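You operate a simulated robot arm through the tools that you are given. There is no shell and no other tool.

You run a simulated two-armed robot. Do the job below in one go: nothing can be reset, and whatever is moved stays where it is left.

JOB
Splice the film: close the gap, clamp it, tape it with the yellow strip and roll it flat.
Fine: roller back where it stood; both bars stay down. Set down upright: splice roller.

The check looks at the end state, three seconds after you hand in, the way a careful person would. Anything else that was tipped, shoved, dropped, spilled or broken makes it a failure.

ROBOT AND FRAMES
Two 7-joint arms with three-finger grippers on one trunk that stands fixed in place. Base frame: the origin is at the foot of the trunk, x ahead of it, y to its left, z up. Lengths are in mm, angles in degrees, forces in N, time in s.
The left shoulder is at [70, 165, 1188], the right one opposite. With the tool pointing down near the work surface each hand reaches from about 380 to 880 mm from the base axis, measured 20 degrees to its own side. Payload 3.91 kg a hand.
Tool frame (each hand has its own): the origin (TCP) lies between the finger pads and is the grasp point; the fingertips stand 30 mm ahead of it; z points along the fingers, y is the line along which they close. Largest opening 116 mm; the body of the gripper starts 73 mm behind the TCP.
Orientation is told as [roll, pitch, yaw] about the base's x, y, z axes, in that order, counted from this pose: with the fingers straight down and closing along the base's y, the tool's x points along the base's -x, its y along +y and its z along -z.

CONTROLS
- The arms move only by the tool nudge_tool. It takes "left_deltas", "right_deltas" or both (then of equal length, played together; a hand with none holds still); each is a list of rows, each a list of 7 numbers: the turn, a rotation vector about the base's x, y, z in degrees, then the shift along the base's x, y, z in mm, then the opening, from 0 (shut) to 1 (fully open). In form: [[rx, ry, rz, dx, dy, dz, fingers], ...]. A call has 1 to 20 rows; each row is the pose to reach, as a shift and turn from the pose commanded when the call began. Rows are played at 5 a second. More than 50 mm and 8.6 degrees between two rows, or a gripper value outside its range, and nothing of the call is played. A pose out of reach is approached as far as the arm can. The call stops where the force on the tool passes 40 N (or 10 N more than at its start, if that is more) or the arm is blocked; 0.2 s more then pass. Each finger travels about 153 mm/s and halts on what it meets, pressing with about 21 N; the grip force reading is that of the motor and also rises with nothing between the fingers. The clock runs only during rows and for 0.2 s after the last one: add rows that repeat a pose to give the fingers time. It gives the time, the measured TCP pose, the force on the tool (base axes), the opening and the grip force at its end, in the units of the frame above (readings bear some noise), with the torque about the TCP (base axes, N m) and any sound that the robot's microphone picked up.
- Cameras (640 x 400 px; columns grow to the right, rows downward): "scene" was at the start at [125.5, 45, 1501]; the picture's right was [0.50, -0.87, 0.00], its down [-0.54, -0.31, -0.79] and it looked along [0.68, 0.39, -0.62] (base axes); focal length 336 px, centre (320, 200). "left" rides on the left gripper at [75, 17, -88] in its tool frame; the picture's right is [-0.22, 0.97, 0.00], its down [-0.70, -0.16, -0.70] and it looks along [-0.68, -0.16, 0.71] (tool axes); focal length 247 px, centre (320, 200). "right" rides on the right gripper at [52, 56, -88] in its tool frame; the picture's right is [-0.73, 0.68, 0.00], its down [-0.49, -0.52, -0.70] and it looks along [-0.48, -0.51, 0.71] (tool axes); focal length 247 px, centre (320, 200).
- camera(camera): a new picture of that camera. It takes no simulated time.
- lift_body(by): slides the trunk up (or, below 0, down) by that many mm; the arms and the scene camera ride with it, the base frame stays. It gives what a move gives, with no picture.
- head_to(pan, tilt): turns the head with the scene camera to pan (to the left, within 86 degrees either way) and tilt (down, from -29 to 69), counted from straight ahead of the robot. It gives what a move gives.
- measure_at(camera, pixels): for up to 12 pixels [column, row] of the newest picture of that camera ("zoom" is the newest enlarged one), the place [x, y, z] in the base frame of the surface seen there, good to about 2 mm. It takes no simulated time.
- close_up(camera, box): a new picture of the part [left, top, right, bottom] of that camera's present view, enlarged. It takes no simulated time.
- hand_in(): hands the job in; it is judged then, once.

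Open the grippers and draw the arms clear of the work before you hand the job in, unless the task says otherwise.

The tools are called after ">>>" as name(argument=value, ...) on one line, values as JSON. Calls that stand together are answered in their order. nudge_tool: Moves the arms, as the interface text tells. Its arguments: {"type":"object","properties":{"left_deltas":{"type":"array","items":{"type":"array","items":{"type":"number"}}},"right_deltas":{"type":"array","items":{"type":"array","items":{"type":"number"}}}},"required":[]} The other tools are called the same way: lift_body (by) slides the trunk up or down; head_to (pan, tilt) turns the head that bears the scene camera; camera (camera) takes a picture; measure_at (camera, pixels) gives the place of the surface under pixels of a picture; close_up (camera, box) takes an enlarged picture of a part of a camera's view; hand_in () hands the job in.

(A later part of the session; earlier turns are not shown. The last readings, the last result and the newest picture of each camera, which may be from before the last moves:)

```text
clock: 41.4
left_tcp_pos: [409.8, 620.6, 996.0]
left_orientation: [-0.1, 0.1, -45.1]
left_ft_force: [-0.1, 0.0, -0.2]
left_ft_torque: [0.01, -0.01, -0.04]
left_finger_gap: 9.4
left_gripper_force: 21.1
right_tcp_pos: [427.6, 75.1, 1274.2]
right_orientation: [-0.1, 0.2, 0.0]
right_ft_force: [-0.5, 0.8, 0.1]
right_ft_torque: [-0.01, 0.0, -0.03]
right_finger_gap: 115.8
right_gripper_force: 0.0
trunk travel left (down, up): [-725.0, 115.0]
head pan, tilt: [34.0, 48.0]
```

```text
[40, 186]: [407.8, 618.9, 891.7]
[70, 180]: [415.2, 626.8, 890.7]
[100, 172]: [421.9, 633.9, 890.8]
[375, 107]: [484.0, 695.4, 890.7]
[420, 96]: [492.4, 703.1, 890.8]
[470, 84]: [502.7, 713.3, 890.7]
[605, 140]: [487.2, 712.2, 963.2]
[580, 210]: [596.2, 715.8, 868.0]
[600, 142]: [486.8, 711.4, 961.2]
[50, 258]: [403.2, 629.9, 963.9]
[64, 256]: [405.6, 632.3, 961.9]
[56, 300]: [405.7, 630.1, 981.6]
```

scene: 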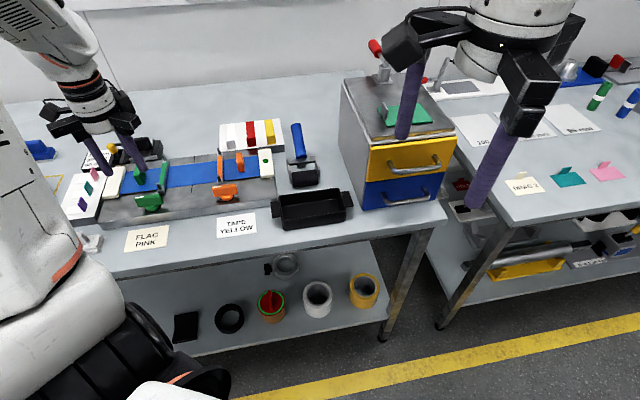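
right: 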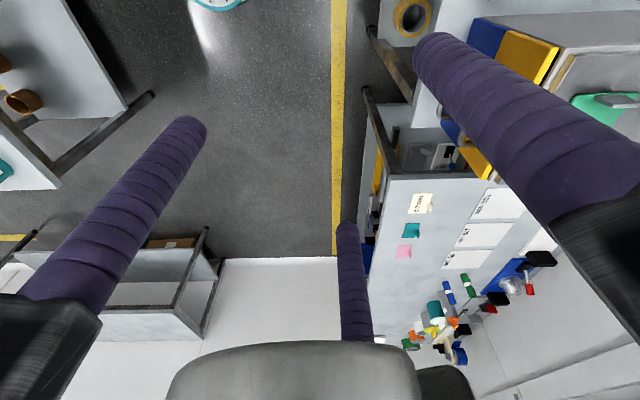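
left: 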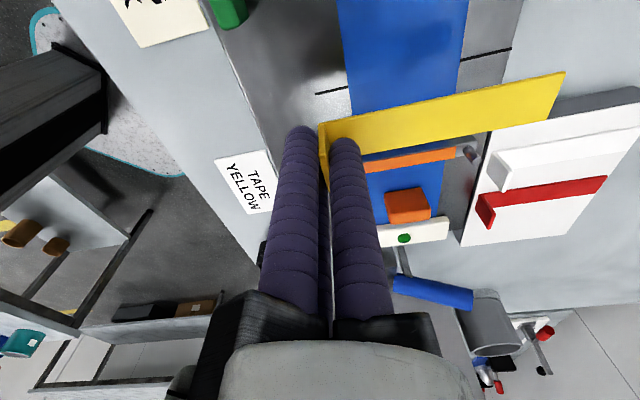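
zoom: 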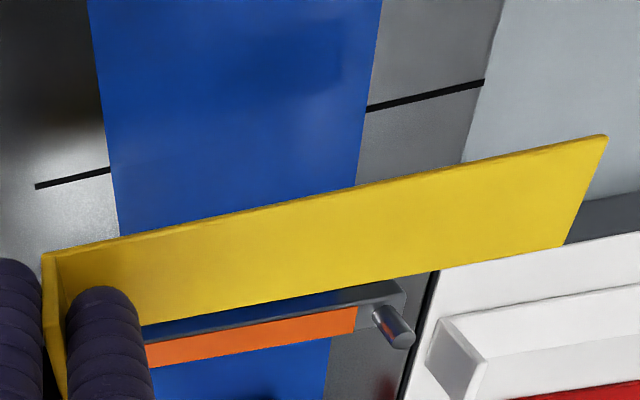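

No skew; the strip needs about −1.4 in U and +1.4 in V, which is simply +2 mm in y. I shift and lower to about 4 mm above the film.

>>> nudge_tool(left_deltas=[[0, 0, 0, 0, 2, 0, 0], [0, 0, 0, 0, 2, -10, 0], [0, 0, 0, 0, 2, -20, 0], [0, 0, 0, 0, 2, -30, 0], [0, 0, 0, 0, 2, -40, 0], [0, 0, 0, 0, 2, -50, 0], [0, 0, 0, 0, 2, -57, 0], [0, 0, 0, 0, 2, -62, 0], [0, 0, 0, 0, 2, -62, 0]])

>>> camera(camera="left")

>>> close_up(camera="left", box=[300, 20, 580, 180])

>>> close_up(camera="scene", box=[110, 100, 270, 220])

```text
clock: 43.4
left_tcp_pos: [408.9, 621.5, 935.6]
left_orientation: [0.1, 0.1, -44.9]
left_ft_force: [0.9, -0.5, -0.3]
left_ft_torque: [-0.01, 0.01, -0.02]
left_finger_gap: 9.4
left_gripper_force: 20.9
right_tcp_pos: [427.2, 76.2, 1274.6]
right_orientation: [0.0, -0.1, 0.0]
right_ft_force: [0.4, 0.1, -0.3]
right_ft_torque: [-0.02, 0.0, -0.04]
right_finger_gap: 116.0
right_gripper_force: 0.1
trunk travel left (down, up): [-725.0, 115.0]
head pan, tilt: [34.0, 48.0]
```

```text
taken
```

left: 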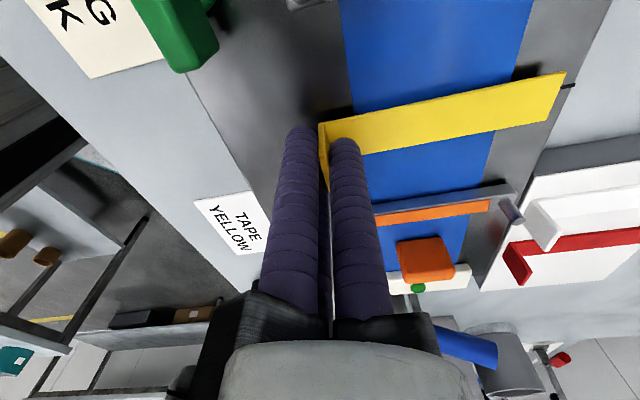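

```text
2.29 times, centred on (440, 100) of left
```

zoom: 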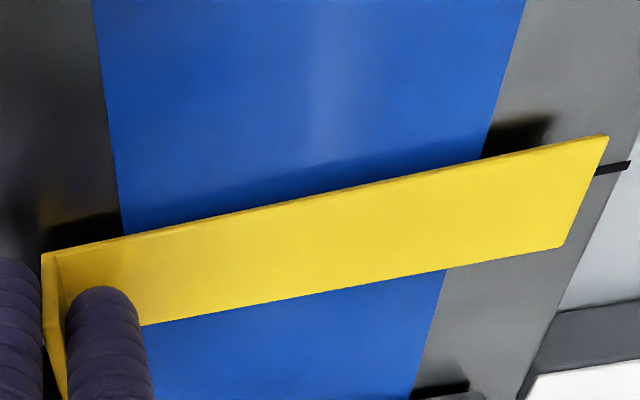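

```text
3.33 times, centred on (190, 160) of scene
```

zoom: 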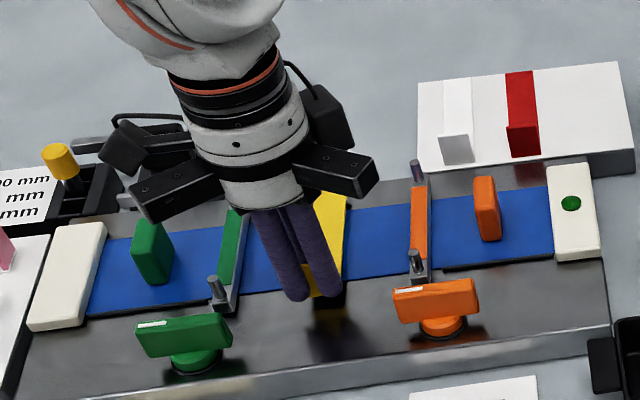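

Near the film now. I re-measure the edges of the strip against the visible slot end at zoom (612,168).

>>> measure_at(camera="zoom", pixels=[[130, 241], [300, 205], [450, 172], [590, 142], [200, 308], [350, 282], [500, 256], [555, 243], [612, 168], [625, 165], [485, 150], [123, 220]])

```text
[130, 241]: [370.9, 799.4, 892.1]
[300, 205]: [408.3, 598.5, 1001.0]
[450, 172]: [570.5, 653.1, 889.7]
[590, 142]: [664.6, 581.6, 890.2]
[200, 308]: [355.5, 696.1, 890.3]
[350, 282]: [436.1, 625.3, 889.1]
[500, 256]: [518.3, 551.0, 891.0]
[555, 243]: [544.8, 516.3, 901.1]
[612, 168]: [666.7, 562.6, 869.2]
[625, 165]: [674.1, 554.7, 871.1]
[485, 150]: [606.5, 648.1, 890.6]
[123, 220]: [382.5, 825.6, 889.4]
```

Those hit the scene zoom instead; I retake the left zoom and measure again.

>>> close_up(camera="left", box=[300, 20, 580, 180])

>>> measure_at(camera="zoom", pixels=[[130, 241], [300, 205], [450, 172], [590, 142], [200, 308], [350, 282], [500, 256], [555, 243], [612, 168], [625, 165], [485, 150], [123, 220]])

```text
2.29 times, centred on (440, 100) of left
```

zoom: 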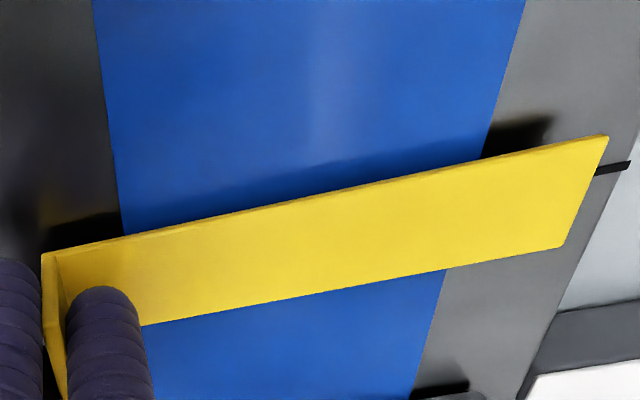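

```text
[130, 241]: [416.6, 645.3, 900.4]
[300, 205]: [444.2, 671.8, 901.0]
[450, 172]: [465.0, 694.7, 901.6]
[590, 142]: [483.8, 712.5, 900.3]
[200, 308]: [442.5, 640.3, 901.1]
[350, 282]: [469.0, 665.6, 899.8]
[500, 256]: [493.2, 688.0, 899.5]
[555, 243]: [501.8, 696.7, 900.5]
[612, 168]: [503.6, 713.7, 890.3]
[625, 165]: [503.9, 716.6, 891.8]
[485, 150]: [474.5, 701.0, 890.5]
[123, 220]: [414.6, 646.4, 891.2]
```

Strip centre ≈−149.5 ±0.7 against seam ≈−149: good. Strip top z≈900.5, so about 6 mm to go; I lower in small steps watching the vertical force.

>>> nudge_tool(left_deltas=[[0, 0, 0, 0, 0, -2, 0], [0, 0, 0, 0, 0, -4, 0], [0, 0, 0, 0, 0, -5, 0], [0, 0, 0, 0, 0, -5, 0]])

>>> close_up(camera="left", box=[300, 20, 580, 180])

>>> measure_at(camera="zoom", pixels=[[300, 230], [450, 200], [560, 180], [200, 260], [300, 150], [520, 170]])

```text
clock: 44.4
left_tcp_pos: [408.7, 621.7, 930.1]
left_orientation: [0.0, 0.0, -45.0]
left_ft_force: [-0.6, -0.4, -0.6]
left_ft_torque: [0.0, -0.02, -0.02]
left_finger_gap: 9.0
left_gripper_force: 20.5
right_tcp_pos: [426.7, 75.9, 1274.1]
right_orientation: [0.0, 0.0, 0.0]
right_ft_force: [0.3, -0.5, 0.1]
right_ft_torque: [0.03, 0.0, 0.02]
right_finger_gap: 116.2
right_gripper_force: 0.0
trunk travel left (down, up): [-725.0, 115.0]
head pan, tilt: [34.0, 48.0]
```

```text
2.29 times, centred on (440, 100) of left
```

zoom: 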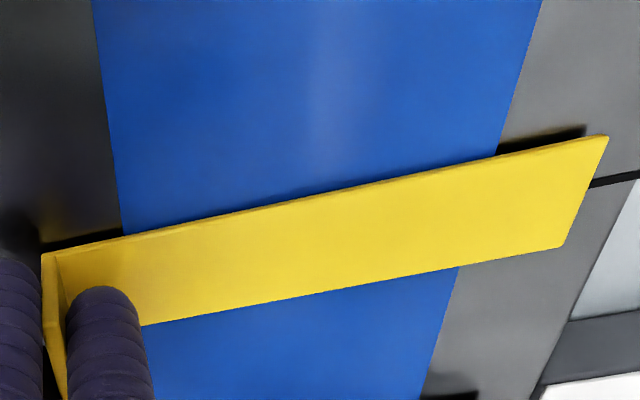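

```text
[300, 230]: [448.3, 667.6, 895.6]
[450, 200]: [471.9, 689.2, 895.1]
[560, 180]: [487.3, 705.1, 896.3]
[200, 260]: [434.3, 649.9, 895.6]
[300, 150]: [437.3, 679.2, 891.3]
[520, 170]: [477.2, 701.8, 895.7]
```

Strip top now ≈895.6, roughly 1 mm above the film. I lower another 1.2 mm.

>>> nudge_tool(left_deltas=[[0, 0, 0, 0, 0, -0.6, 0], [0, 0, 0, 0, 0, -1.2, 0], [0, 0, 0, 0, 0, -1.2, 0]])

>>> close_up(camera="left", box=[300, 20, 580, 180])

>>> measure_at(camera="zoom", pixels=[[300, 230], [450, 200], [560, 180], [200, 260], [300, 150], [520, 170]])

```text
clock: 45.2
left_tcp_pos: [409.1, 622.5, 929.8]
left_orientation: [-0.1, 0.0, -45.0]
left_ft_force: [0.2, 0.7, 0.4]
left_ft_torque: [-0.05, 0.01, 0.03]
left_finger_gap: 9.5
left_gripper_force: 21.0
right_tcp_pos: [426.9, 75.7, 1275.1]
right_orientation: [0.0, 0.0, -0.1]
right_ft_force: [0.0, -0.3, -0.7]
right_ft_torque: [0.0, -0.02, -0.02]
right_finger_gap: 116.0
right_gripper_force: 0.0
trunk travel left (down, up): [-725.0, 115.0]
head pan, tilt: [34.0, 48.0]
```

```text
2.29 times, centred on (440, 100) of left
```

zoom: 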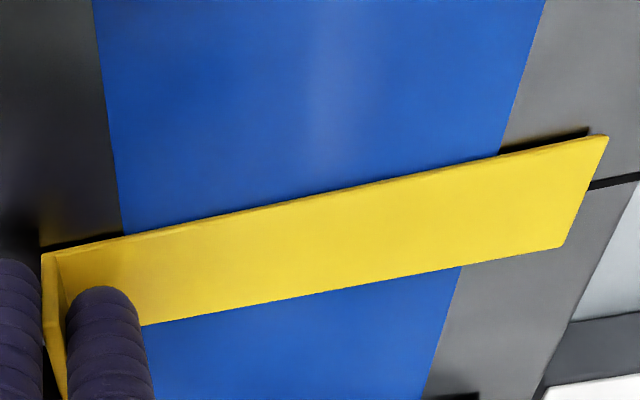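

```text
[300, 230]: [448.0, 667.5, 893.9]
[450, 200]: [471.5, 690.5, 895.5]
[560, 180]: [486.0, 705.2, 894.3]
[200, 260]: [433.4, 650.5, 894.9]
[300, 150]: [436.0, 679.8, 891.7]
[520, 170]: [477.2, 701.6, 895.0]
```

Top ≈894.7, force still nil. One more 0.8 mm.

>>> nudge_tool(left_deltas=[[0, 0, 0, 0, 0, -0.4, 0], [0, 0, 0, 0, 0, -0.8, 0], [0, 0, 0, 0, 0, -0.8, 0]])

>>> close_up(camera="left", box=[300, 20, 580, 180])

>>> close_up(camera="scene", box=[150, 130, 230, 200])

```text
clock: 46.0
left_tcp_pos: [409.6, 622.3, 929.1]
left_orientation: [0.0, 0.0, -45.0]
left_ft_force: [0.0, -0.5, 0.9]
left_ft_torque: [0.03, 0.0, 0.0]
left_finger_gap: 9.5
left_gripper_force: 21.3
right_tcp_pos: [428.1, 75.3, 1274.6]
right_orientation: [0.0, 0.0, -0.1]
right_ft_force: [0.4, 0.7, 0.1]
right_ft_torque: [-0.02, 0.0, 0.01]
right_finger_gap: 115.9
right_gripper_force: 0.0
trunk travel left (down, up): [-725.0, 115.0]
head pan, tilt: [34.0, 48.0]
```

```text
2.29 times, centred on (440, 100) of left
```

zoom: 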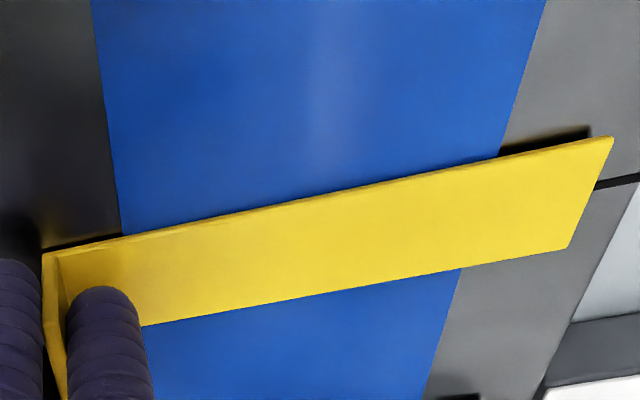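

```text
5.71 times, centred on (190, 165) of scene
```

zoom: 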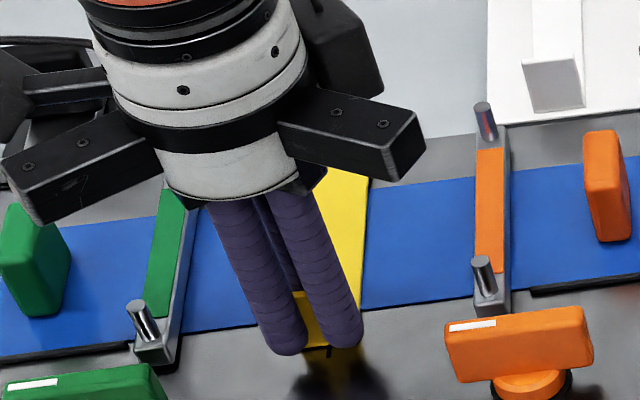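

The strip's far end shifted slightly within the grip, so it has touched the film. I open the fingers and lift clear.

>>> nudge_tool(left_deltas=[[0, 0, 0, 0, 0, 0, 0.05], [0, 0, 0, 0, 0, 0, 0.12], [0, 0, 0, 0, 0, 0, 0.2], [0, 0, 0, 0, 0, 0, 0.3], [0, 0, 0, 0, 0, 0, 0.35], [0, 0, 0, 0, 0, 15, 0.35], [0, 0, 0, 0, 0, 40, 0.35], [0, 0, 0, 0, 0, 80, 0.35], [0, 0, 0, 0, 0, 110, 0.5], [0, 0, 0, 0, 0, 110, 0.5]])

>>> camera(camera="left")

>>> close_up(camera="scene", box=[110, 110, 270, 230])

```text
clock: 48.2
left_tcp_pos: [408.7, 622.2, 1039.0]
left_orientation: [0.1, 0.0, -45.0]
left_ft_force: [0.2, 0.8, -0.2]
left_ft_torque: [-0.02, 0.0, 0.03]
left_finger_gap: 58.1
left_gripper_force: 0.2
right_tcp_pos: [427.8, 76.2, 1274.2]
right_orientation: [0.0, 0.1, 0.0]
right_ft_force: [0.4, -0.1, 0.9]
right_ft_torque: [-0.03, -0.01, 0.04]
right_finger_gap: 116.0
right_gripper_force: 0.1
trunk travel left (down, up): [-725.0, 115.0]
head pan, tilt: [34.0, 48.0]
```

```text
taken
```

left: 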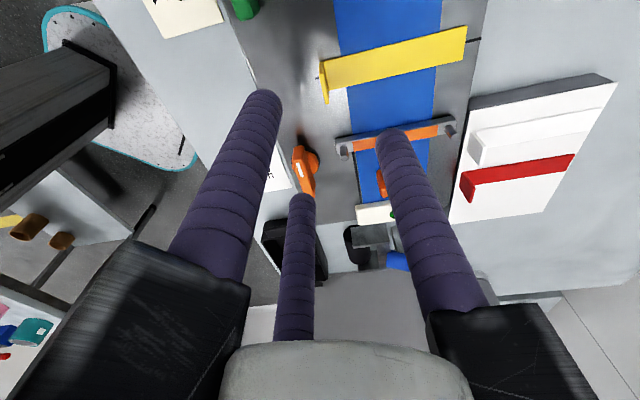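

```text
3.33 times, centred on (190, 170) of scene
```

zoom: 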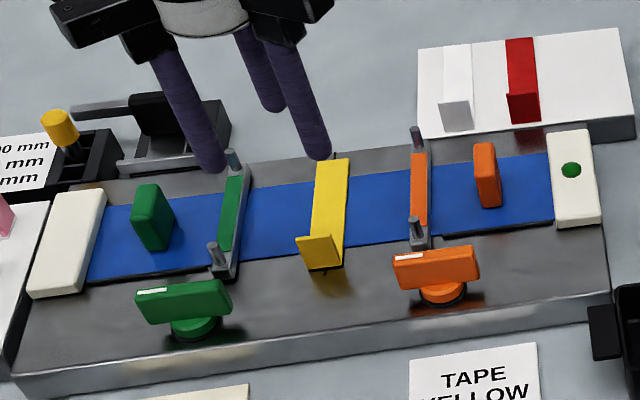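

The strip lies across the seam with its tab in front. I zoom to check its position over the seam.

>>> close_up(camera="left", box=[310, 10, 490, 120])

>>> close_up(camera="scene", box=[165, 140, 225, 185])

>>> measure_at(camera="zoom", pixels=[[270, 90], [370, 88], [210, 260], [360, 200], [300, 250], [290, 300], [250, 355], [400, 130], [320, 130], [280, 330], [200, 290], [335, 50]])

```text
3.56 times, centred on (400, 65) of left
```

zoom: 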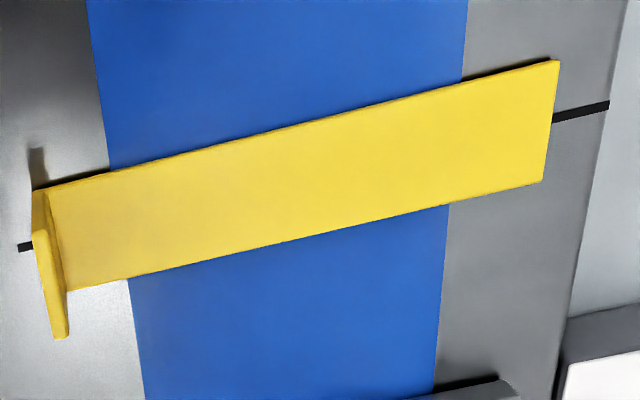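

```text
8.89 times, centred on (195, 162) of scene
```

zoom: 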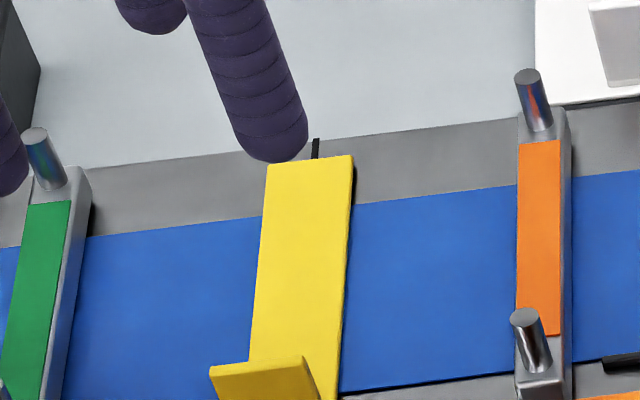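

```text
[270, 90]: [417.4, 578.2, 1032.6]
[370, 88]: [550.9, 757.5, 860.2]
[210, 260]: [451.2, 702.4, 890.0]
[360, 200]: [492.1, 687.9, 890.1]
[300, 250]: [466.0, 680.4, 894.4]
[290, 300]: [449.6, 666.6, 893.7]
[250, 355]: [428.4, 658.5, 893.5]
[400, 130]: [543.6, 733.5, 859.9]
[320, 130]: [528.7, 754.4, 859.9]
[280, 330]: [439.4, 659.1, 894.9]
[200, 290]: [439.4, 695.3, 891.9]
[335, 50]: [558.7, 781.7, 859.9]
```

The strip is centred on the slot at both ends and lies flat (z≈894). Next the roller: I move to view it from the −U side with fingers wide open.

>>> nudge_tool(left_deltas=[[0, 0, 0, 30, -14, 0, 0.8], [0, 0, 0, 60, -28, 0, 1], [0, 0, 0, 90, -43, 0, 1], [0, 0, 0, 120, -57, 0, 1], [0, 0, 0, 150, -71, -10, 1], [0, 0, 0, 176, -85, -19, 1], [0, 0, 0, 176, -85, -19, 1]])

>>> camera(camera="left")

>>> camera(camera="scene")

```text
clock: 49.8
left_tcp_pos: [583.9, 536.0, 1019.9]
left_orientation: [0.0, 0.0, -45.1]
left_ft_force: [-0.3, 0.5, -0.7]
left_ft_torque: [-0.01, 0.0, -0.02]
left_finger_gap: 116.1
left_gripper_force: 0.1
right_tcp_pos: [426.1, 76.6, 1274.3]
right_orientation: [0.0, 0.1, 0.2]
right_ft_force: [0.4, 0.1, 0.4]
right_ft_torque: [0.0, -0.01, 0.0]
right_finger_gap: 115.9
right_gripper_force: 0.1
trunk travel left (down, up): [-725.0, 115.0]
head pan, tilt: [34.0, 48.0]
```

```text
taken
```

left: 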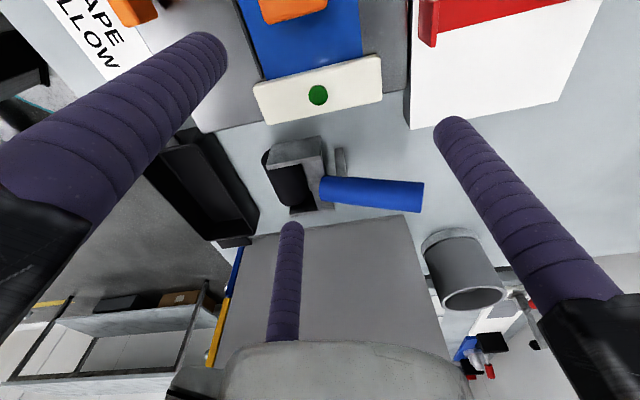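

```text
taken
```

scene: 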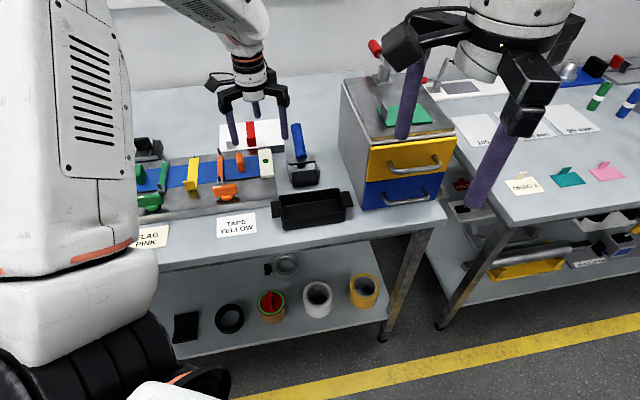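

The roller is at (300-420, 150-210) in the left picture. I zoom there and in the scene view.

>>> close_up(camera="scene", box=[270, 110, 340, 200])

>>> close_up(camera="left", box=[245, 120, 445, 245])

>>> measure_at(camera="zoom", pixels=[[100, 160], [150, 250], [70, 120], [180, 80], [250, 100], [250, 280], [305, 130], [260, 210], [400, 220], [550, 240], [400, 190], [400, 260]])

```text
4.44 times, centred on (305, 155) of scene
```

zoom: 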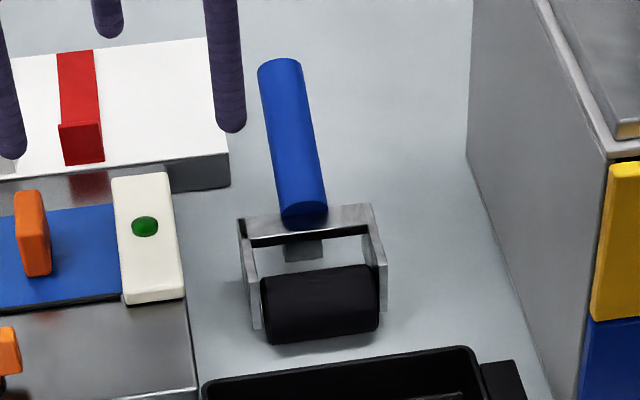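

```text
3.20 times, centred on (345, 182) of left
```

zoom: 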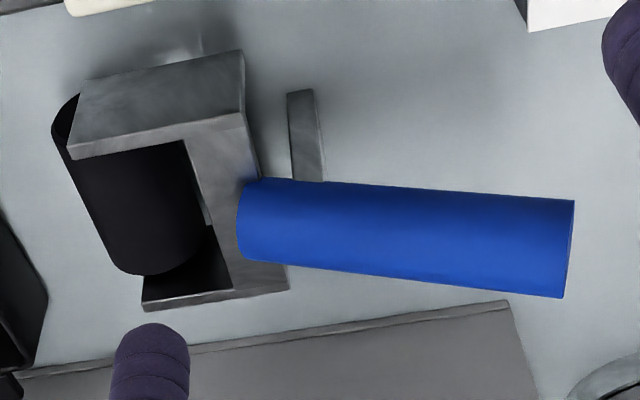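

```text
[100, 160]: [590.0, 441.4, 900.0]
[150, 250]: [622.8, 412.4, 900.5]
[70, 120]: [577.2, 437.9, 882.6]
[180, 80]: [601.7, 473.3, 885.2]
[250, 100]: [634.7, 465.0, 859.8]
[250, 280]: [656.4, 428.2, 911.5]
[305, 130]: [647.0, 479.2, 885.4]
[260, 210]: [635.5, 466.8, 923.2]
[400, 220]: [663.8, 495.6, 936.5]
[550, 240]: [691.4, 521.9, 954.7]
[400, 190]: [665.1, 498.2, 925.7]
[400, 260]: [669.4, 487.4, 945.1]
```

The roller stands on its black cylinder (top z≈900, table 860) and a rear foot; the blue handle slopes up toward +V at ≈22°. I measure more points for its exact pose.

>>> measure_at(camera="zoom", pixels=[[80, 110], [130, 265], [200, 200], [205, 230], [75, 150], [240, 60], [290, 100], [315, 95], [300, 170], [280, 285], [150, 305], [565, 290]])

>>> measure_at(camera="zoom", pixels=[[570, 205], [245, 250], [300, 185], [500, 195], [500, 285], [300, 262], [400, 225], [400, 240], [195, 140], [250, 120], [165, 60], [60, 110]])

```text
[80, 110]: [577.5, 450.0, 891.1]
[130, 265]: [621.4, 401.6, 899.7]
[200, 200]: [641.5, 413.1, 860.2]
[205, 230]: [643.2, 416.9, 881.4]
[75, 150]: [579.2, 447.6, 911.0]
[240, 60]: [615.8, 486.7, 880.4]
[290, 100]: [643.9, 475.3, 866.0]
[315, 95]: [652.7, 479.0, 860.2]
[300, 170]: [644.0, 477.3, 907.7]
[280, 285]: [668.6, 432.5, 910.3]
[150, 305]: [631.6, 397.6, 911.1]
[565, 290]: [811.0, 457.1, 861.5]
```

```text
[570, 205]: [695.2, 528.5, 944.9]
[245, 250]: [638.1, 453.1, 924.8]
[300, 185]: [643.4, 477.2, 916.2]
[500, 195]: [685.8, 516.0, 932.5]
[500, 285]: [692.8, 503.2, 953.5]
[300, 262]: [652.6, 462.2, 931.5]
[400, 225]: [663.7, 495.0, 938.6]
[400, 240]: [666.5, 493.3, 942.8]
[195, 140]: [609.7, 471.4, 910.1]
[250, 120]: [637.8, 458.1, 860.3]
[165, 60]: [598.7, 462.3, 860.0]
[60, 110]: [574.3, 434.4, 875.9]
```

Yoke spans U 90…167, V 725…780 (z 880…911); foot at V≈791–797; handle radius ≈12, axis U≈129. Before approaching I check the grey can near left-picture (460,270).

>>> measure_at(camera="left", pixels=[[430, 245], [465, 235], [485, 285], [440, 280], [470, 300], [420, 195], [410, 230], [500, 310]])

```text
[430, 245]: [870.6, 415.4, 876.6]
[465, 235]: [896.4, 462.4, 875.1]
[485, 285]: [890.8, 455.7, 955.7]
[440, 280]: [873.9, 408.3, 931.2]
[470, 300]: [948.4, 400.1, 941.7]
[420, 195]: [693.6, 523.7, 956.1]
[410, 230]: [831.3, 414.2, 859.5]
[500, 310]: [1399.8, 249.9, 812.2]
```

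The can is at U≈318, far enough. I rotate to yaw +45 above the handle at z 1020, opening 0.45.

>>> nudge_tool(left_deltas=[[0, 0, 7.5, 8, -4, 0, 0.8], [0, 0, 15, 16, -8, 0, 0.6], [0, 0, 22.5, 23, -13, 0, 0.45], [0, 0, 30, 31, -17, 0, 0.45], [0, 0, 37.5, 39, -21, 0, 0.45], [0, 0, 45, 47, -25, 0, 0.45], [0, 0, 52.5, 54, -30, 0, 0.45], [0, 0, 60, 62, -34, 0, 0.45], [0, 0, 67.5, 70, -38, 0, 0.45], [0, 0, 75, 78, -42, 0, 0.45], [0, 0, 82.5, 85, -46, 0, 0.45], [0, 0, 90, 92.6, -50.6, 0, 0.45], [0, 0, 90, 92.6, -50.6, 0, 0.45]])

>>> camera(camera="left")

>>> close_up(camera="scene", box=[250, 60, 370, 200])

```text
clock: 52.6
left_tcp_pos: [676.6, 485.1, 1020.8]
left_orientation: [-0.1, 0.1, 45.1]
left_ft_force: [1.7, 0.0, -0.8]
left_ft_torque: [0.01, 0.03, -0.02]
left_finger_gap: 52.1
left_gripper_force: 0.1
right_tcp_pos: [427.6, 75.9, 1274.3]
right_orientation: [0.0, 0.0, 0.0]
right_ft_force: [0.2, -0.1, -0.6]
right_ft_torque: [-0.02, -0.04, 0.02]
right_finger_gap: 115.8
right_gripper_force: 0.1
trunk travel left (down, up): [-725.0, 115.0]
head pan, tilt: [34.0, 48.0]
```

```text
taken
```

left: 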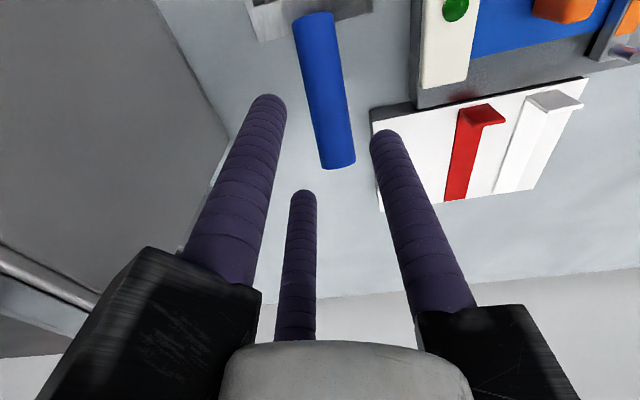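

```text
2.86 times, centred on (310, 130) of scene
```

zoom: 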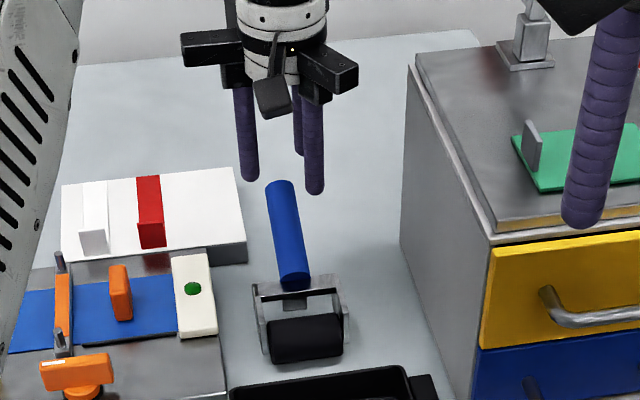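

Now I measure handle edges in the left view to fine-tune the lateral centring before descending.

>>> close_up(camera="left", box=[240, 0, 420, 190])

>>> measure_at(camera="left", pixels=[[298, 30], [338, 22], [307, 80], [344, 75], [316, 130], [350, 120], [322, 160], [353, 155], [325, 80], [332, 130], [262, 102], [390, 138]])

```text
2.11 times, centred on (330, 95) of left
```

zoom: 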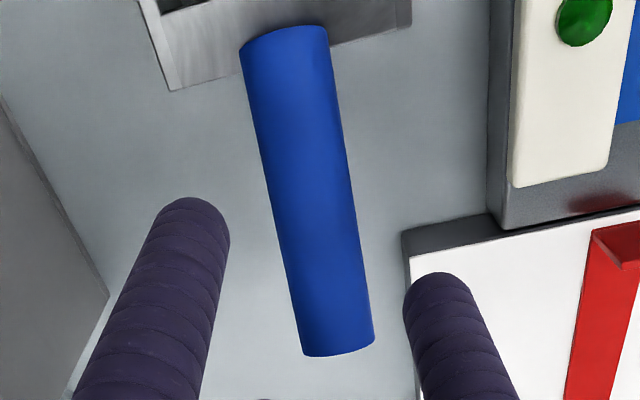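

```text
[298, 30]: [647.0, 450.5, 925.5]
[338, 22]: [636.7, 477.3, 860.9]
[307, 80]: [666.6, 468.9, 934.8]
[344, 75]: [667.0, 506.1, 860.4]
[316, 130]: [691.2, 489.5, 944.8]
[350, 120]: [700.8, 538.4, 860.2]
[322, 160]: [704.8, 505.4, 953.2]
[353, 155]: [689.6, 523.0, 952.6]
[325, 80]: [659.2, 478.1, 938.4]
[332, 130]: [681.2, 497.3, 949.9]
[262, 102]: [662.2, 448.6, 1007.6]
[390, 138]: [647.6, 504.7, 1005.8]
```

Handle U 117.6…141.5, as expected. I descend to TCP z≈930 around it.

>>> nudge_tool(left_deltas=[[0, 0, 0, 0.5, -0.5, -25, 0.45], [0, 0, 0, 0.5, -0.5, -50, 0.45], [0, 0, 0, 0.5, -0.5, -72, 0.45], [0, 0, 0, 0.5, -0.5, -90, 0.45], [0, 0, 0, 0.5, -0.5, -90, 0.45]])

>>> camera(camera="left")

>>> close_up(camera="scene", box=[250, 60, 370, 200])

```text
clock: 53.8
left_tcp_pos: [678.3, 485.1, 929.7]
left_orientation: [0.1, 0.0, 45.0]
left_ft_force: [-0.4, -0.2, 1.1]
left_ft_torque: [-0.03, 0.03, 0.0]
left_finger_gap: 52.1
left_gripper_force: 0.0
right_tcp_pos: [425.8, 74.4, 1275.0]
right_orientation: [-0.1, 0.0, 0.0]
right_ft_force: [0.2, -0.7, -0.6]
right_ft_torque: [0.01, -0.02, 0.01]
right_finger_gap: 115.8
right_gripper_force: 0.1
trunk travel left (down, up): [-725.0, 115.0]
head pan, tilt: [34.0, 48.0]
```

```text
taken
```

left: 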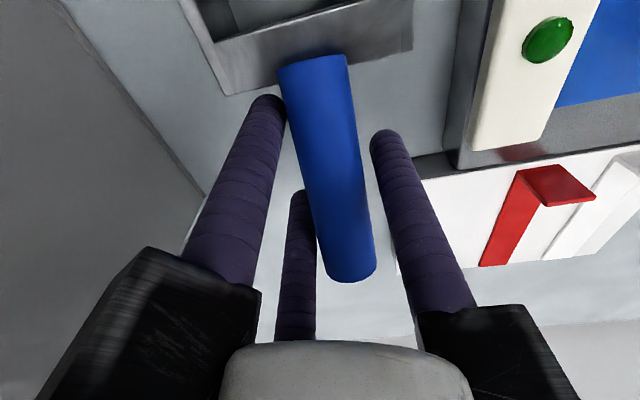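

```text
2.86 times, centred on (310, 130) of scene
```

zoom: 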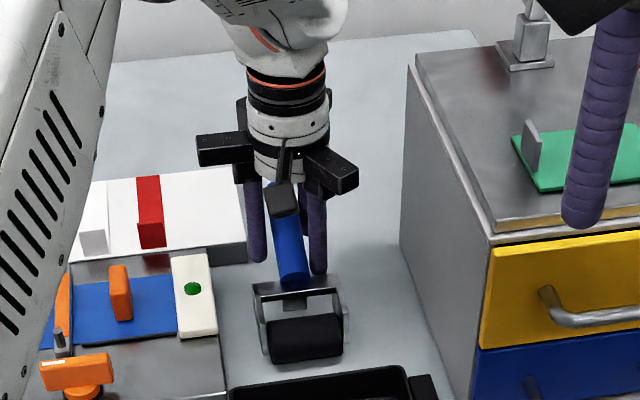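

Fingers straddle the handle with clearance on both sides. I close on it.

>>> nudge_tool(left_deltas=[[0, 0, 0, 0, 0, 0, 0.38], [0, 0, 0, 0, 0, 0, 0.33], [0, 0, 0, 0, 0, 0, 0.28], [0, 0, 0, 0, 0, 0, 0.2], [0, 0, 0, 0, 0, 0, 0.1], [0, 0, 0, 0, 0, 0, 0.1]])

>>> camera(camera="left")

>>> close_up(camera="scene", box=[270, 110, 340, 200])

```text
clock: 55.2
left_tcp_pos: [677.8, 484.6, 930.1]
left_orientation: [0.1, 0.0, 44.9]
left_ft_force: [-0.5, -0.3, -1.6]
left_ft_torque: [-0.05, 0.01, 0.03]
left_finger_gap: 41.8
left_gripper_force: 20.8
right_tcp_pos: [426.9, 76.8, 1274.2]
right_orientation: [0.0, 0.1, 0.0]
right_ft_force: [-1.3, 0.0, 1.0]
right_ft_torque: [0.01, -0.05, 0.02]
right_finger_gap: 116.0
right_gripper_force: 0.0
trunk travel left (down, up): [-725.0, 115.0]
head pan, tilt: [34.0, 48.0]
```

```text
taken
```

left: 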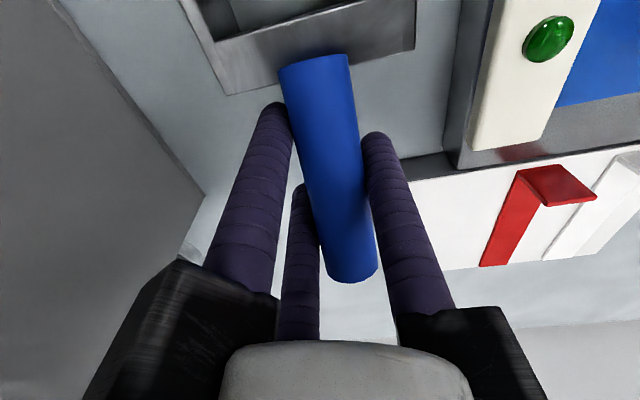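

```text
4.44 times, centred on (305, 155) of scene
```

zoom: 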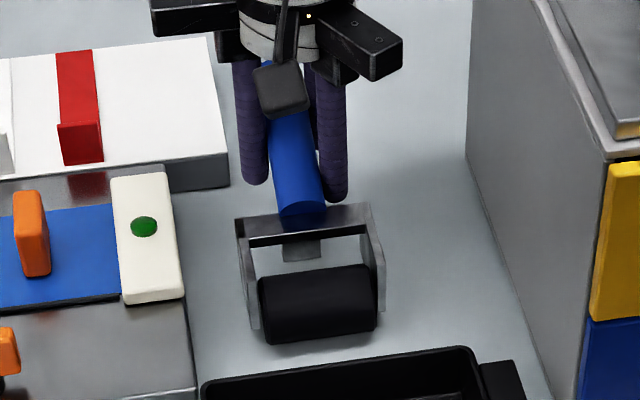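

Gripped (gap 41.8, 20.8 N); the roller shifted about 1 mm toward −U. I lift 6 mm slowly and check for slipping.

>>> nudge_tool(left_deltas=[[0, 0, 0, 0, 0, 1, 0.1], [0, 0, 0, 0, 0, 3, 0.1], [0, 0, 0, 0, 0, 6, 0.1], [0, 0, 0, 0, 0, 6, 0.1]])

>>> camera(camera="left")

>>> close_up(camera="scene", box=[270, 110, 340, 200])

```text
clock: 56.2
left_tcp_pos: [677.8, 484.3, 935.0]
left_orientation: [0.0, 0.0, 45.0]
left_ft_force: [0.2, 0.5, -2.6]
left_ft_torque: [0.07, -0.08, -0.02]
left_finger_gap: 42.0
left_gripper_force: 20.8
right_tcp_pos: [426.9, 76.6, 1275.2]
right_orientation: [0.0, 0.1, 0.0]
right_ft_force: [-0.2, -0.1, -0.4]
right_ft_torque: [-0.02, -0.05, 0.03]
right_finger_gap: 116.2
right_gripper_force: 0.1
trunk travel left (down, up): [-725.0, 115.0]
head pan, tilt: [34.0, 48.0]
```

```text
taken
```

left: 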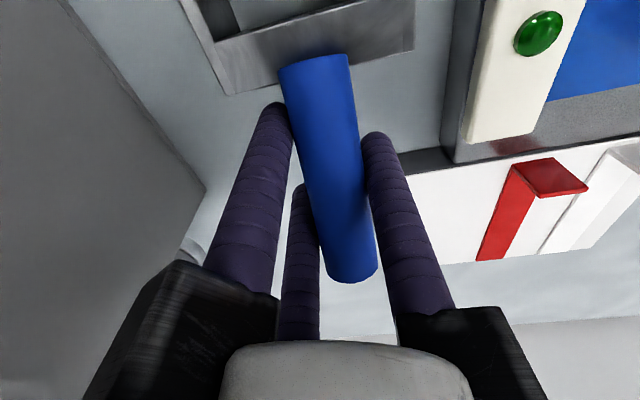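

```text
4.44 times, centred on (305, 155) of scene
```

zoom: 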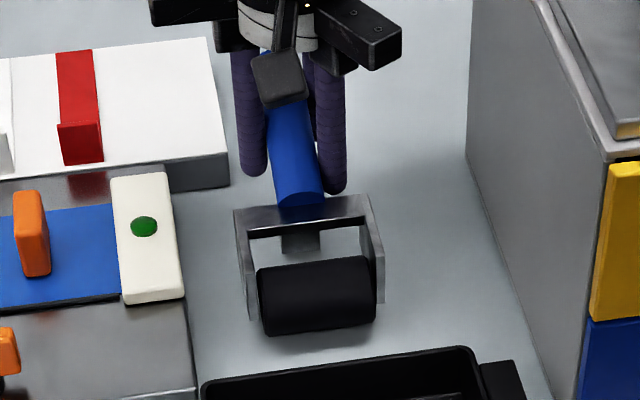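

No slip; the weight reads 2.6 N. I raise it another 84 mm to clear all the parts.

>>> nudge_tool(left_deltas=[[0, 0, 0, 0, 0, 8, 0.1], [0, 0, 0, 0, 0, 20, 0.1], [0, 0, 0, 0, 0, 35, 0.1], [0, 0, 0, 0, 0, 50, 0.1], [0, 0, 0, 0, 0, 65, 0.1], [0, 0, 0, 0, 0, 76, 0.1], [0, 0, 0, 0, 0, 84, 0.1], [0, 0, 0, 0, 0, 84, 0.1]])

>>> nudge_tool(left_deltas=[[0, 0, 0, -6, 7, 0, 0.1], [0, 0, 0, -17, 21, 0, 0.1], [0, 0, 0, -29, 36, 0, 0.1], [0, 0, 0, -42, 51, 0, 0.1], [0, 0, 0, -55, 67, 0, 0.1], [0, 0, 0, -68, 83, 0, 0.1], [0, 0, 0, -81, 99, 0, 0.1], [0, 0, 0, -94, 115, 0, 0.1], [0, 0, 0, -107, 131, 0, 0.1], [0, 0, 0, -120, 147, 0, 0.1], [0, 0, 0, -133, 163, 0, 0.1], [0, 0, 0, -145, 178, 0, 0.1], [0, 0, 0, -157, 192, 0, 0.1], [0, 0, 0, -167, 205, 0, 0.1], [0, 0, 0, -173, 212, 0, 0.1], [0, 0, 0, -176, 215.5, 0, 0.1], [0, 0, 0, -176, 215.5, 0, 0.1]])

>>> camera(camera="left")

>>> camera(camera="scene")

```text
clock: 58.0
left_tcp_pos: [678.8, 485.6, 1019.6]
left_orientation: [0.0, 0.1, 45.0]
left_ft_force: [-0.3, -0.3, -2.1]
left_ft_torque: [0.07, -0.08, -0.01]
left_finger_gap: 41.8
left_gripper_force: 21.2
right_tcp_pos: [427.2, 75.7, 1274.1]
right_orientation: [0.0, 0.1, -0.1]
right_ft_force: [0.6, -0.3, 0.7]
right_ft_torque: [-0.01, -0.01, -0.01]
right_finger_gap: 116.0
right_gripper_force: 0.1
trunk travel left (down, up): [-725.0, 115.0]
head pan, tilt: [34.0, 48.0]
```

```text
clock: 61.6
left_tcp_pos: [502.1, 701.2, 1020.0]
left_orientation: [-0.1, 0.1, 45.0]
left_ft_force: [-0.1, 0.4, -1.6]
left_ft_torque: [0.07, -0.07, 0.03]
left_finger_gap: 41.6
left_gripper_force: 21.2
right_tcp_pos: [428.5, 76.3, 1274.7]
right_orientation: [0.1, 0.1, 0.0]
right_ft_force: [0.7, 0.7, 0.7]
right_ft_torque: [0.0, -0.01, 0.03]
right_finger_gap: 115.9
right_gripper_force: 0.0
trunk travel left (down, up): [-725.0, 115.0]
head pan, tilt: [34.0, 48.0]
```

```text
taken
```

left: 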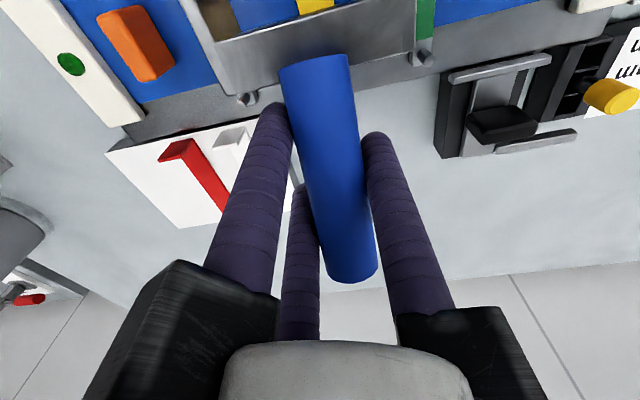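

```text
taken
```

scene: 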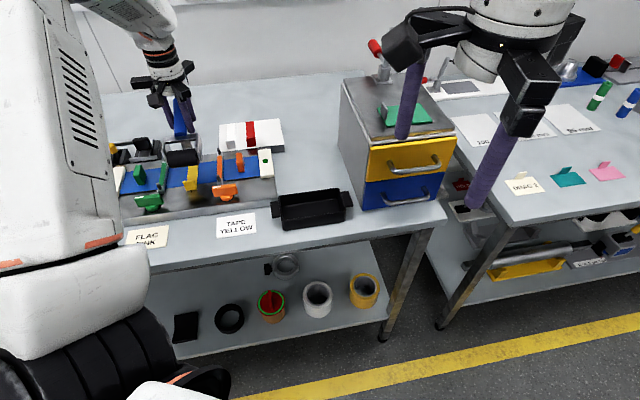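

The roller is above the seam region. I zoom in to measure roller and strip positions.

>>> close_up(camera="scene", box=[135, 90, 255, 210])

>>> measure_at(camera="scene", pixels=[[168, 158], [183, 158], [198, 156], [183, 152], [192, 175], [190, 185], [168, 140], [200, 140], [192, 167], [180, 165]])

```text
3.33 times, centred on (195, 150) of scene
```

zoom: 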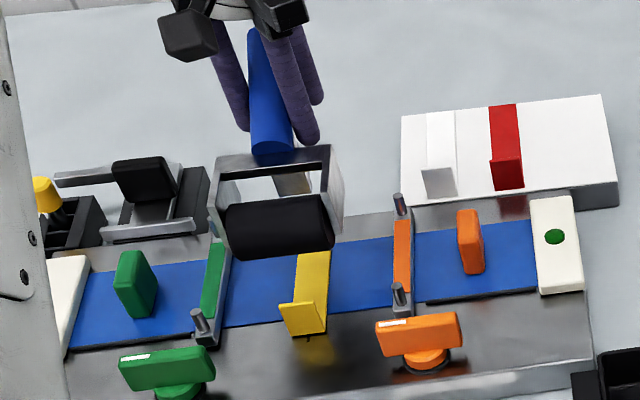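

```text
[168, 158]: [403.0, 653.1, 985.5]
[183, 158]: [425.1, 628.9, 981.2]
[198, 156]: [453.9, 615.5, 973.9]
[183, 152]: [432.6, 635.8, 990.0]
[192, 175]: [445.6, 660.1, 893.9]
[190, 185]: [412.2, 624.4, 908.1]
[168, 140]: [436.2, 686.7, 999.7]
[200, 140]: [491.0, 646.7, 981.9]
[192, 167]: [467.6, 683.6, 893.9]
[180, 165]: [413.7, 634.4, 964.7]
```

>>> measure_at(camera="zoom", pixels=[[218, 170], [328, 152], [230, 235], [328, 222], [280, 250], [280, 225], [225, 158], [336, 180], [320, 150], [272, 140], [215, 190], [340, 200]])

```text
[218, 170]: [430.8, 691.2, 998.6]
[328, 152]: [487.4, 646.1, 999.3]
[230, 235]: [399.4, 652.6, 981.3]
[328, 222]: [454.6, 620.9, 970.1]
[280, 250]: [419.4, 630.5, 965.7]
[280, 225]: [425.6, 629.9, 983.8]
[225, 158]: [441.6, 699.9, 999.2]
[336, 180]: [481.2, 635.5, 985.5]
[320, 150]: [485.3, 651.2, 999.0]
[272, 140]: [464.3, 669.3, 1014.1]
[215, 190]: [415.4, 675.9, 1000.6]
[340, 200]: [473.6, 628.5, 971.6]
```

Roller centre U≈−148, V≈761, on line with the strip (tab back at V≈736). I tilt the handle up 8° about the roller axis (to lift the foot) and lower to ~8 mm above the strip.

>>> nudge_tool(left_deltas=[[2.83, -2.83, 0, -2.6, -2.6, 6.1, 0.1], [5.66, -5.66, 0, -5.5, -5.5, 11.9, 0.1], [5.66, -5.66, 0, -5.5, -5.5, 0, 0.1], [5.66, -5.66, 0, -5.5, -5.5, -12, 0.1], [5.66, -5.66, 0, -5.5, -5.5, -24, 0.1], [5.66, -5.66, 0, -5.5, -5.5, -36, 0.1], [5.66, -5.66, 0, -5.5, -5.5, -36, 0.1]])

>>> close_up(camera="scene", box=[135, 90, 255, 210])

>>> camera(camera="left")

```text
clock: 63.2
left_tcp_pos: [496.4, 695.0, 983.3]
left_orientation: [0.0, -8.0, 45.0]
left_ft_force: [-0.1, 0.3, -1.7]
left_ft_torque: [0.06, -0.07, -0.01]
left_finger_gap: 41.7
left_gripper_force: 20.9
right_tcp_pos: [427.3, 75.8, 1274.5]
right_orientation: [-0.1, -0.1, 0.1]
right_ft_force: [-0.9, 0.0, -0.4]
right_ft_torque: [0.04, -0.05, 0.03]
right_finger_gap: 116.1
right_gripper_force: 0.0
trunk travel left (down, up): [-725.0, 115.0]
head pan, tilt: [34.0, 48.0]
```

```text
3.33 times, centred on (195, 150) of scene
```

zoom: 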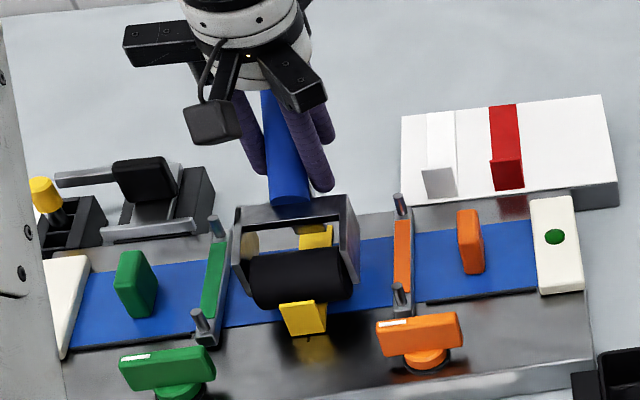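

```text
taken
```

left: 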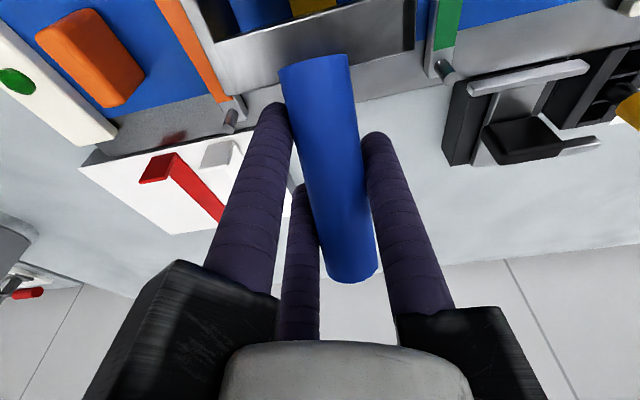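

The roller is just behind the yellow tab. I zoom in to check the clearance between roller front and tab.

>>> close_up(camera="scene", box=[170, 145, 215, 200])

>>> measure_at(camera="zoom", pixels=[[260, 170], [260, 220], [260, 255], [250, 275], [300, 265], [230, 300], [300, 290], [260, 265], [180, 240], [380, 220], [330, 240], [200, 265]])

```text
7.27 times, centred on (192, 172) of scene
```

zoom: 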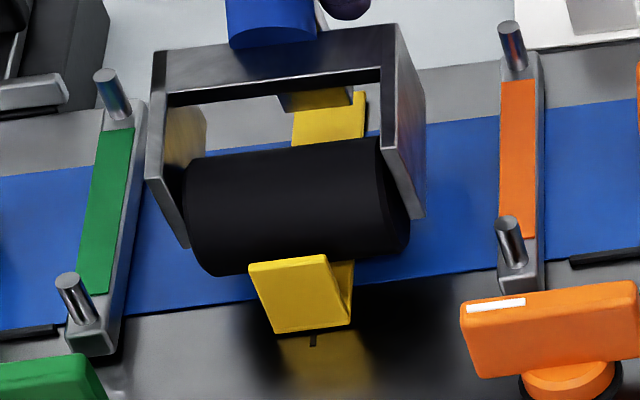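

```text
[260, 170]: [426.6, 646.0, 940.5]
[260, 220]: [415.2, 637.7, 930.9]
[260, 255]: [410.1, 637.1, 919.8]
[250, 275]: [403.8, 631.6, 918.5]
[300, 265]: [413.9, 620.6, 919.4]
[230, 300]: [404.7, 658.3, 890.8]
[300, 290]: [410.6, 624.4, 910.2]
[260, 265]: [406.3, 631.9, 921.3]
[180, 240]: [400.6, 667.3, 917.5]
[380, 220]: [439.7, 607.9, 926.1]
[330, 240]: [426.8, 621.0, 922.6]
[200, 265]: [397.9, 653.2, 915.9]
```

Clearance to the tab is ~5 mm. I lower 6 mm, then creep until the vertical force rises.

>>> nudge_tool(left_deltas=[[0, 0, 0, 0, 0, -2, 0.1], [0, 0, 0, 0, 0, -4, 0.1], [0, 0, 0, 0, 0, -6, 0.1], [0, 0, 0, 0, 0, -6, 0.1]])

>>> nudge_tool(left_deltas=[[0, 0, 0, 0, 0, -1, 0.1], [0, 0, 0, 0, 0, -2, 0.1], [0, 0, 0, 0, 0, -2, 0.1]])

```text
clock: 64.2
left_tcp_pos: [495.8, 694.6, 976.6]
left_orientation: [-0.1, -8.0, 44.9]
left_ft_force: [-0.4, 0.0, -2.8]
left_ft_torque: [0.06, -0.09, 0.0]
left_finger_gap: 41.7
left_gripper_force: 20.7
right_tcp_pos: [428.0, 76.9, 1274.9]
right_orientation: [0.1, 0.1, 0.0]
right_ft_force: [0.5, -0.1, 0.3]
right_ft_torque: [0.0, 0.0, -0.03]
right_finger_gap: 115.8
right_gripper_force: 0.0
trunk travel left (down, up): [-725.0, 115.0]
head pan, tilt: [34.0, 48.0]
```

```text
clock: 65.0
left_tcp_pos: [496.9, 695.0, 975.2]
left_orientation: [-0.1, -7.9, 45.0]
left_ft_force: [0.3, 1.0, 1.2]
left_ft_torque: [-0.14, 0.18, 0.03]
left_finger_gap: 41.9
left_gripper_force: 21.2
right_tcp_pos: [427.5, 75.6, 1274.3]
right_orientation: [0.0, 0.0, 0.0]
right_ft_force: [0.4, 0.6, -1.1]
right_ft_torque: [0.04, -0.02, 0.02]
right_finger_gap: 115.9
right_gripper_force: 0.0
trunk travel left (down, up): [-725.0, 115.0]
head pan, tilt: [34.0, 48.0]
```

Contact made (Fz from −2.5 to +1.2). I press 2 mm more to get around 8–10 N on the tape.

>>> nudge_tool(left_deltas=[[0, 0, 0, 0, 0, -1, 0.1], [0, 0, 0, 0, 0, -2, 0.1], [0, 0, 0, 0, 0, -2, 0.1]])

>>> close_up(camera="scene", box=[170, 130, 220, 200])

```text
clock: 65.8
left_tcp_pos: [496.1, 695.8, 974.8]
left_orientation: [0.0, -8.2, 45.0]
left_ft_force: [-0.1, -0.3, 8.5]
left_ft_torque: [-0.51, 0.65, 0.01]
left_finger_gap: 42.0
left_gripper_force: 21.0
right_tcp_pos: [427.0, 75.9, 1274.3]
right_orientation: [0.1, 0.0, 0.0]
right_ft_force: [0.6, -0.3, -0.1]
right_ft_torque: [0.0, -0.01, -0.01]
right_finger_gap: 116.0
right_gripper_force: 0.0
trunk travel left (down, up): [-725.0, 115.0]
head pan, tilt: [34.0, 48.0]
```

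```text
5.71 times, centred on (195, 165) of scene
```

zoom: 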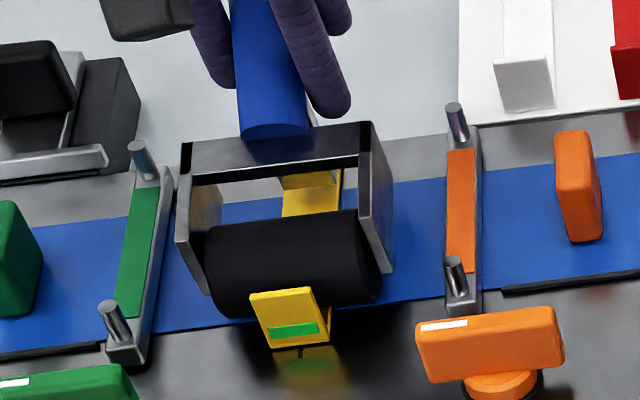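

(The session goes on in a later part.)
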